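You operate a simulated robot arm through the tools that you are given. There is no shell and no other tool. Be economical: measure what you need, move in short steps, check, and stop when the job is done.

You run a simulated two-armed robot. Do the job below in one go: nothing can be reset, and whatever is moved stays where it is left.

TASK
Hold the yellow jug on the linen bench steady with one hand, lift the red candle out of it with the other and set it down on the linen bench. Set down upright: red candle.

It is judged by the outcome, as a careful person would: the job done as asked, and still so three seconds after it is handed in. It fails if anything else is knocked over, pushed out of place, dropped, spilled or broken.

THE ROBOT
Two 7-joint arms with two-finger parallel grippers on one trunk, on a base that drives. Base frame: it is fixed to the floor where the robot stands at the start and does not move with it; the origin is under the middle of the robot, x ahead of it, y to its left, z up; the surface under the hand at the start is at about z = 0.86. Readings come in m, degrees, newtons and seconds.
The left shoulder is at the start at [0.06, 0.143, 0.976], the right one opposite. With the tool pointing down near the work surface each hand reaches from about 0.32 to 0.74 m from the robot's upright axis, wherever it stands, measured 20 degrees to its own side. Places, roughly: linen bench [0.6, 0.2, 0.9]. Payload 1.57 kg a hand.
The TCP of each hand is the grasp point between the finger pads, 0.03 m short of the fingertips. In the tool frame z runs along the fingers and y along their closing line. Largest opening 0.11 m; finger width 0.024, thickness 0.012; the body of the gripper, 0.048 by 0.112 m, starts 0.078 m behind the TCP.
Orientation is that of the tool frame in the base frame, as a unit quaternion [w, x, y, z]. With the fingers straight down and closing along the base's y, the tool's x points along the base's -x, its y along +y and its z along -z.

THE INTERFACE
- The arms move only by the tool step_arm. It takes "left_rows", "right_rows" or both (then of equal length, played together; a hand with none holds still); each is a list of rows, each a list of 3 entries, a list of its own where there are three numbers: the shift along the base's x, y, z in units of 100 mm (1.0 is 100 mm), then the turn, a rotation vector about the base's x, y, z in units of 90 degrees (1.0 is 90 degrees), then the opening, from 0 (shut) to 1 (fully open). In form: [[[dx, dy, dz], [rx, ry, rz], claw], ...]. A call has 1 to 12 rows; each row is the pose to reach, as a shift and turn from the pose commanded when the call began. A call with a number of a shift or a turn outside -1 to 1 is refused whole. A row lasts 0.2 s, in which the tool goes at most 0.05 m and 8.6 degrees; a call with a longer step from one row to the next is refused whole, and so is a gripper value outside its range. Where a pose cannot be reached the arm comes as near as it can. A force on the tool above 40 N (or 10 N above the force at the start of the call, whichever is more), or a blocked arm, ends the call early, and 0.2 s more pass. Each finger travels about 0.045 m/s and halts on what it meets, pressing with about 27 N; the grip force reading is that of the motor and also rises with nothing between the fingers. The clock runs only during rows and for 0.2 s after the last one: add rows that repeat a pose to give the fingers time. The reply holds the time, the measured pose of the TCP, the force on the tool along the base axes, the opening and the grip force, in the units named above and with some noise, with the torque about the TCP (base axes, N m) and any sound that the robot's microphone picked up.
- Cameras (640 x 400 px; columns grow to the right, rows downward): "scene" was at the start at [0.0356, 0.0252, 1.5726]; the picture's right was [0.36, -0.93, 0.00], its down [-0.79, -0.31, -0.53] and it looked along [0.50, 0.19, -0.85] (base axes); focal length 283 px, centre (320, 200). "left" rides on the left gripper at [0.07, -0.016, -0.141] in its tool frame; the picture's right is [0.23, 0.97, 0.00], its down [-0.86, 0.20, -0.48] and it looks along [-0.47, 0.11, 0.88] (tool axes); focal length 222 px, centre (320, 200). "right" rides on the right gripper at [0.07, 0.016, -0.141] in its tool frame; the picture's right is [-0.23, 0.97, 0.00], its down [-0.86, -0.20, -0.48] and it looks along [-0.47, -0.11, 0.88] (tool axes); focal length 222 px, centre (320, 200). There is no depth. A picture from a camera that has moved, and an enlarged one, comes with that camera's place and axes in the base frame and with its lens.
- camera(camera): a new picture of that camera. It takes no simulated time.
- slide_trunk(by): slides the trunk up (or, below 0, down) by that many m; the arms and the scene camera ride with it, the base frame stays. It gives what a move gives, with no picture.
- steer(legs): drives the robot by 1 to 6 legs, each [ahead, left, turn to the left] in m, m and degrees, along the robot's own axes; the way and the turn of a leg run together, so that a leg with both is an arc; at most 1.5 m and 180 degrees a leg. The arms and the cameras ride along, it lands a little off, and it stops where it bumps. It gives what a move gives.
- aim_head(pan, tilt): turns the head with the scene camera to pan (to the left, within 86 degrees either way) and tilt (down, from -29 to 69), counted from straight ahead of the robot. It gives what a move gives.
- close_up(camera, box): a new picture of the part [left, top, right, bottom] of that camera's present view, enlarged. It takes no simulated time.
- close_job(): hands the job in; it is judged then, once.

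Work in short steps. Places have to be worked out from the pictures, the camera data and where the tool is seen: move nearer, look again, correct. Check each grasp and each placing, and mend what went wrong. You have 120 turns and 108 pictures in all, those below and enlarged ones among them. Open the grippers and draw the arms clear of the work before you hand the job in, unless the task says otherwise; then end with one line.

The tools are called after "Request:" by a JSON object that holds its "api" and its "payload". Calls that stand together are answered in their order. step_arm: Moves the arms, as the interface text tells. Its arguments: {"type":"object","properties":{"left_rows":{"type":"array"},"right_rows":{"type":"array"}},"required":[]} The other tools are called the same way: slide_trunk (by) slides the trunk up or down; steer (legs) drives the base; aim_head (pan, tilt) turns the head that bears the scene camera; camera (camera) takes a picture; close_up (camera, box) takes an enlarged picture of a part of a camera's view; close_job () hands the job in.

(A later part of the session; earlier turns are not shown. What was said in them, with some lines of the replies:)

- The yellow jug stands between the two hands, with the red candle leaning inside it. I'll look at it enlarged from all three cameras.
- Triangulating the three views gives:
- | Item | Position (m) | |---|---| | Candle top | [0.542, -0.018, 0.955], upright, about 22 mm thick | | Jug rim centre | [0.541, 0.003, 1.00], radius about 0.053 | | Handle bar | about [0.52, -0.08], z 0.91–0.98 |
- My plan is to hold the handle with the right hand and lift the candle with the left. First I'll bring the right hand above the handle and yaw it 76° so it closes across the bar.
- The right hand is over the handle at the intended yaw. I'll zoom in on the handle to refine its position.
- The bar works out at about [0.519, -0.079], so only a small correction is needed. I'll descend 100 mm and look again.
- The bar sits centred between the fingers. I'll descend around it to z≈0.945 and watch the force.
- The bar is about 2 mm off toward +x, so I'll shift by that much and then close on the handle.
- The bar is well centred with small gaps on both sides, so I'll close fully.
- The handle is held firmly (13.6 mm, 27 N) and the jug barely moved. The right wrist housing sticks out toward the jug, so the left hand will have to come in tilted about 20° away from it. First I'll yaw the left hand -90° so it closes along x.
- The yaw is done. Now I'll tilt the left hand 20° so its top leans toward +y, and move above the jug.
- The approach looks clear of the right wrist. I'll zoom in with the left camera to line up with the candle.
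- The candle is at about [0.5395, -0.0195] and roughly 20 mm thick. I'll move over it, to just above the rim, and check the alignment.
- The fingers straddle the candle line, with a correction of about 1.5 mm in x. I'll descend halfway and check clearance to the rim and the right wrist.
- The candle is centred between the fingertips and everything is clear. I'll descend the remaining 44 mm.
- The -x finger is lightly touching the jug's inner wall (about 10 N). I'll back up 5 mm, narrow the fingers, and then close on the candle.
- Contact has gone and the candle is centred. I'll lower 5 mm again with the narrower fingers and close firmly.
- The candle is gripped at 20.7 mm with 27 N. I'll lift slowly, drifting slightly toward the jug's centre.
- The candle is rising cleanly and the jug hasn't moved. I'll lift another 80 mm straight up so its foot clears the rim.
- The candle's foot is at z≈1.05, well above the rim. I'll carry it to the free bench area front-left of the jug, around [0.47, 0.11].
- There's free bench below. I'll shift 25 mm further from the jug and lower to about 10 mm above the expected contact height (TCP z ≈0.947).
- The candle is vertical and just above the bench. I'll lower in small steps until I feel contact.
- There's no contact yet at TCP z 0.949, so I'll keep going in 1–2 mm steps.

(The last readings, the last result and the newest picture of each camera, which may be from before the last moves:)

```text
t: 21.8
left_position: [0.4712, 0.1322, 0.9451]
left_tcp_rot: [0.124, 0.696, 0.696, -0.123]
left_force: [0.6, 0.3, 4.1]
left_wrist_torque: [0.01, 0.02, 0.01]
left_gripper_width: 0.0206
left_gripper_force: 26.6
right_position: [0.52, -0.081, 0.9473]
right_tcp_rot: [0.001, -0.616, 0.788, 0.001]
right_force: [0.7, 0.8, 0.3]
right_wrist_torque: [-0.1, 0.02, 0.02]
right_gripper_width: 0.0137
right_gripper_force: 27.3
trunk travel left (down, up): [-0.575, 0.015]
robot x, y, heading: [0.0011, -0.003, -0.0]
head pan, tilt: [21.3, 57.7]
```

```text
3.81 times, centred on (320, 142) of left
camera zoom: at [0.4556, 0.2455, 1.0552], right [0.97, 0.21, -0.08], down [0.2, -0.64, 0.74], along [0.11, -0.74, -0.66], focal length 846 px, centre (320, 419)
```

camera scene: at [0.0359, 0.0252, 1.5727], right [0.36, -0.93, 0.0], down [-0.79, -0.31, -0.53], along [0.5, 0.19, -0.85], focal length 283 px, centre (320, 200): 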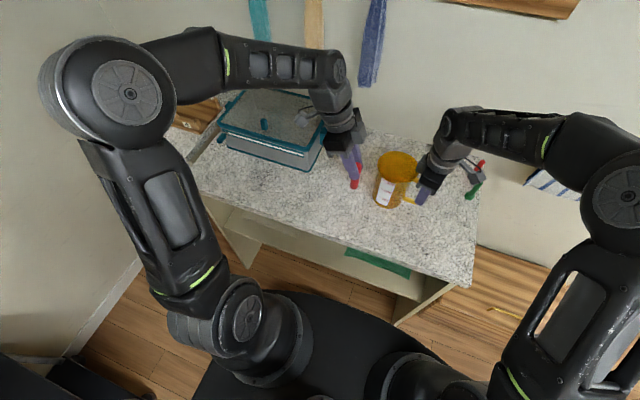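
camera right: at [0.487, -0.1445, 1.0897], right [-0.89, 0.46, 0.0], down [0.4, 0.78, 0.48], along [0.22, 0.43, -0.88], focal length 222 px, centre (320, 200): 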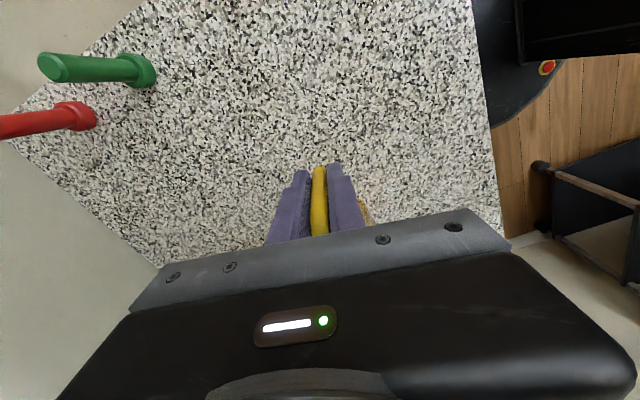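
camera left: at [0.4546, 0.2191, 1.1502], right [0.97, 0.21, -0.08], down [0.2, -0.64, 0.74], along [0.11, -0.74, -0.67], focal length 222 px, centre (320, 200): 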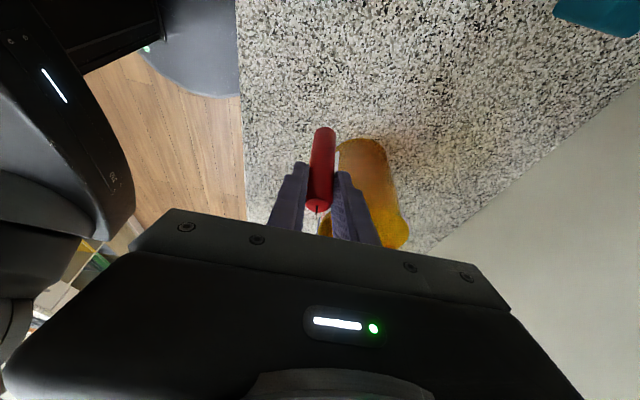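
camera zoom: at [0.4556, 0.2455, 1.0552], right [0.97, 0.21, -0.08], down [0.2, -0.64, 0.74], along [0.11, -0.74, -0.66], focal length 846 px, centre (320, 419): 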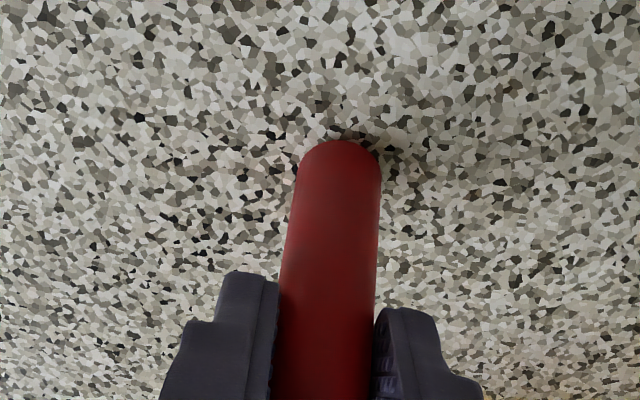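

The force has risen by about 5 N, so the candle is standing on the bench. I'll release gently.

Request:
{"api": "step_arm", "payload": {"left_rows": [[[0, 0, 0], [0, 0, 0], 0.16], [[0, 0, 0], [0, 0, 0], 0.21], [[0, 0, 0], [0, 0, 0], 0.27], [[0, 0, 0], [0, 0, 0], 0.35], [[0, 0, 0], [0, 0, 0], 0.4]]}}

Request:
{"api": "camera", "payload": {"camera": "left"}}

```text
t: 23.0
left_position: [0.471, 0.1319, 0.9458]
left_tcp_rot: [0.124, 0.696, 0.696, -0.123]
left_force: [0.5, -0.5, -0.6]
left_wrist_torque: [0.01, 0.01, 0.01]
left_gripper_width: 0.044
left_gripper_force: 0.0
right_position: [0.519, -0.0804, 0.947]
right_tcp_rot: [0.002, -0.615, 0.788, 0.001]
right_force: [-0.2, 0.3, -0.7]
right_wrist_torque: [-0.1, 0.01, 0.02]
right_gripper_width: 0.0138
right_gripper_force: 27.0
trunk travel left (down, up): [-0.575, 0.015]
robot x, y, heading: [0.0032, -0.0017, -0.2]
head pan, tilt: [21.3, 57.7]
```

```text
69 pictures are left
camera left: at [0.4556, 0.2456, 1.0549], right [0.97, 0.21, -0.08], down [0.2, -0.64, 0.74], along [0.11, -0.74, -0.67], focal length 222 px, centre (320, 200)
```

left: 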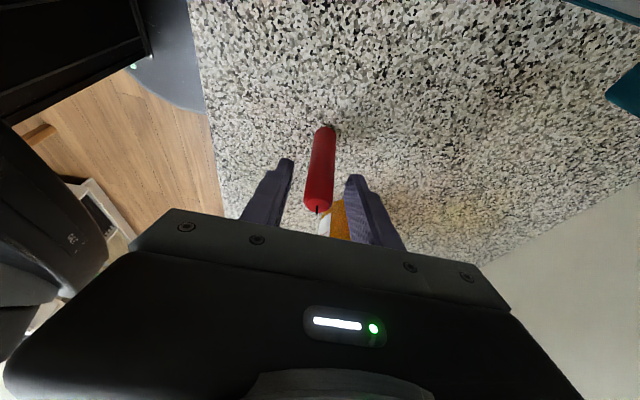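

The candle stands free. I'll withdraw the left hand along its tool axis and open the right hand on the handle gently.

Request:
{"api": "step_arm", "payload": {"left_rows": [[[0, 0.05, 0.14], [0, 0, 0], 0.4], [[0, 0.11, 0.3], [0, 0, 0], 0.4], [[0, 0.18, 0.5], [0, 0, 0], 0.4], [[0, 0.26, 0.72], [0, 0, 0], 0.4], [[0, 0.34, 0.94], [0, 0, 0], 0.4], [[0, 0.34, 0.94], [0, 0, 0], 0.4]], "right_rows": [[[0, 0, 0], [0, 0, 0], 0.12], [[0, 0, 0], [0, 0, 0], 0.17], [[0, 0, 0], [0, 0, 0], 0.25], [[0, 0, 0], [0, 0, 0], 0.35], [[0, 0, 0], [0, 0, 0], 0.45], [[0, 0, 0], [0, 0, 0], 0.5]]}}

Request:
{"api": "close_up", "payload": {"camera": "right", "box": [220, 110, 420, 235]}}

Request:
{"api": "camera", "payload": {"camera": "scene"}}

```text
t: 24.4
left_position: [0.4713, 0.1663, 1.0417]
left_tcp_rot: [0.123, 0.696, 0.696, -0.124]
left_force: [-0.6, -0.4, -0.6]
left_wrist_torque: [-0.02, -0.01, -0.01]
left_gripper_width: 0.0441
left_gripper_force: 0.0
right_position: [0.5193, -0.0811, 0.9479]
right_tcp_rot: [0.001, -0.615, 0.789, 0.001]
right_force: [0.6, 0.5, -0.4]
right_wrist_torque: [0.0, 0.01, 0.0]
right_gripper_width: 0.0549
right_gripper_force: 0.0
trunk travel left (down, up): [-0.575, 0.015]
robot x, y, heading: [-0.0018, 0.0027, -0.1]
head pan, tilt: [21.3, 57.7]
```

```text
3.20 times, centred on (320, 172) of right
camera zoom: at [0.4871, -0.1443, 1.0896], right [-0.89, 0.46, 0.0], down [0.4, 0.78, 0.48], along [0.22, 0.43, -0.88], focal length 711 px, centre (320, 288)
```

zoom: 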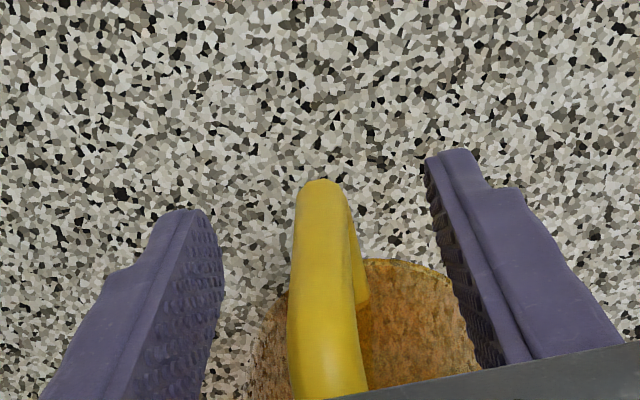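

```text
67 pictures are left
camera scene: at [0.0359, 0.0252, 1.5726], right [0.36, -0.93, 0.0], down [-0.79, -0.31, -0.53], along [0.5, 0.19, -0.85], focal length 283 px, centre (320, 200)
```

scene: 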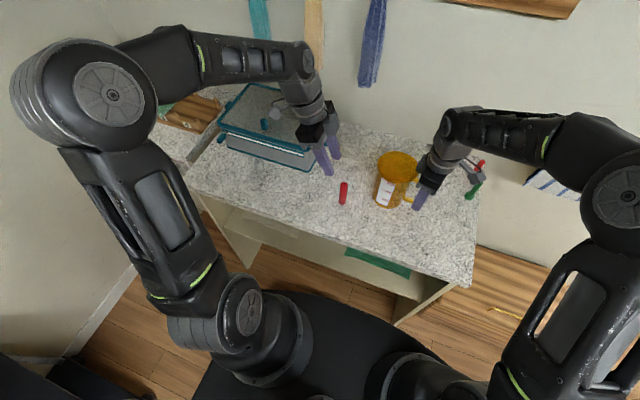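

The candle stands upright and the handle is free of the fingers. I'll raise both hands clear.

Request:
{"api": "step_arm", "payload": {"left_rows": [[[0, 0, 0.2], [0, 0, 0], 0.4], [[0, 0, 0.45], [0, 0, 0], 0.4], [[0, 0, 0.7], [0, 0, 0], 0.4], [[0, 0, 0.95], [0, 0, 0], 0.4]], "right_rows": [[[0, 0, 0.2], [0, 0, 0], 0.5], [[0, 0, 0.45], [0, 0, 0], 0.5], [[0, 0, 0.7], [0, 0, 0], 0.5], [[0, 0, 1.0], [0, 0, 0], 0.5]]}}

Request:
{"api": "step_arm", "payload": {"right_rows": [[[0, -0.1, 0.3], [0, 0, 0], 0.5], [[0, -0.3, 0.6], [0, 0, 0], 0.5], [[0, -0.6, 0.9], [0, 0, 0], 0.5], [[0, -0.9, 0.9], [0, 0, 0], 0.5]]}}

Request:
{"api": "camera", "payload": {"camera": "scene"}}

Request:
{"api": "close_up", "payload": {"camera": "scene", "box": [310, 120, 490, 240]}}

```text
t: 25.4
left_position: [0.4697, 0.166, 1.135]
left_tcp_rot: [0.123, 0.697, 0.696, -0.123]
left_force: [0.0, -0.6, -0.5]
left_wrist_torque: [0.0, 0.0, 0.02]
left_gripper_width: 0.0441
left_gripper_force: 0.1
right_position: [0.5205, -0.0798, 1.0452]
right_tcp_rot: [0.001, -0.615, 0.788, 0.0]
right_force: [-0.8, -0.5, -0.1]
right_wrist_torque: [0.02, -0.02, -0.02]
right_gripper_width: 0.0547
right_gripper_force: 0.1
trunk travel left (down, up): [-0.575, 0.015]
robot x, y, heading: [0.0018, 0.0017, -0.0]
head pan, tilt: [21.3, 57.7]
```

```text
t: 26.4
left_position: [0.4692, 0.1661, 1.1351]
left_tcp_rot: [0.123, 0.696, 0.697, -0.123]
left_force: [-0.4, -0.8, 0.0]
left_wrist_torque: [-0.03, 0.0, 0.0]
left_gripper_width: 0.044
left_gripper_force: 0.1
right_position: [0.5222, -0.1701, 1.1371]
right_tcp_rot: [0.001, -0.616, 0.788, 0.001]
right_force: [-0.4, -0.5, 0.2]
right_wrist_torque: [0.02, 0.01, 0.01]
right_gripper_width: 0.055
right_gripper_force: 0.1
trunk travel left (down, up): [-0.575, 0.015]
robot x, y, heading: [0.0001, 0.0013, -0.1]
head pan, tilt: [21.3, 57.7]
```

```text
66 pictures are left
camera scene: at [0.036, 0.0245, 1.5726], right [0.36, -0.93, 0.0], down [-0.79, -0.31, -0.53], along [0.5, 0.19, -0.85], focal length 283 px, centre (320, 200)
```

scene: 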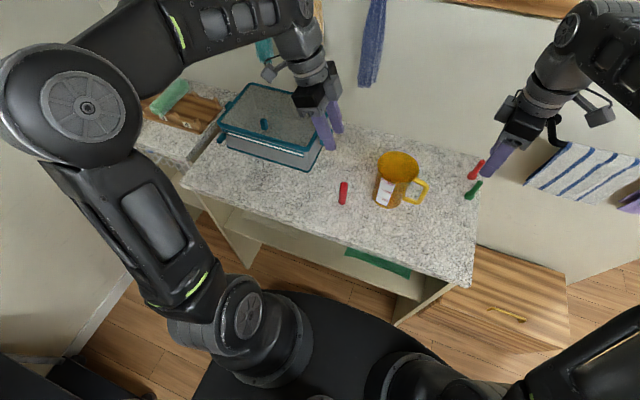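

```text
3.33 times, centred on (400, 180) of scene
camera zoom: at [0.036, 0.0245, 1.5726], right [0.36, -0.93, 0.0], down [-0.79, -0.31, -0.53], along [0.5, 0.19, -0.85], focal length 944 px, centre (53, 267)
```

zoom: 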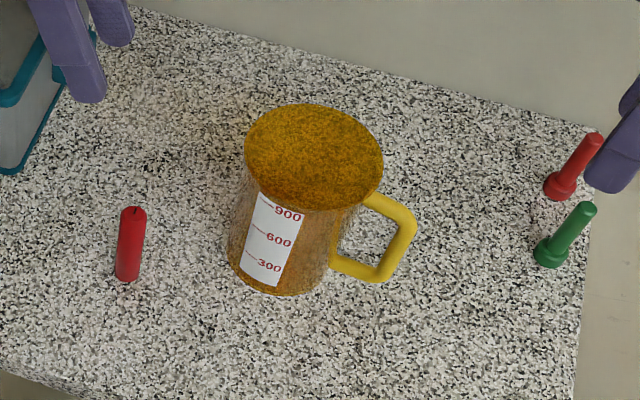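

The candle is upright on the bench, the jug is in place and empty, the pegs and box are untouched, and both hands are open and clear. I'll hand the job in.

Request:
{"api": "close_job", "payload": {}}

```text
The job is handed in.
```

I lifted the red candle out of the yellow jug and stood it upright on the linen bench. I held the jug by its handle during the lift, and it moved only a millimetre or two; nothing else was disturbed.
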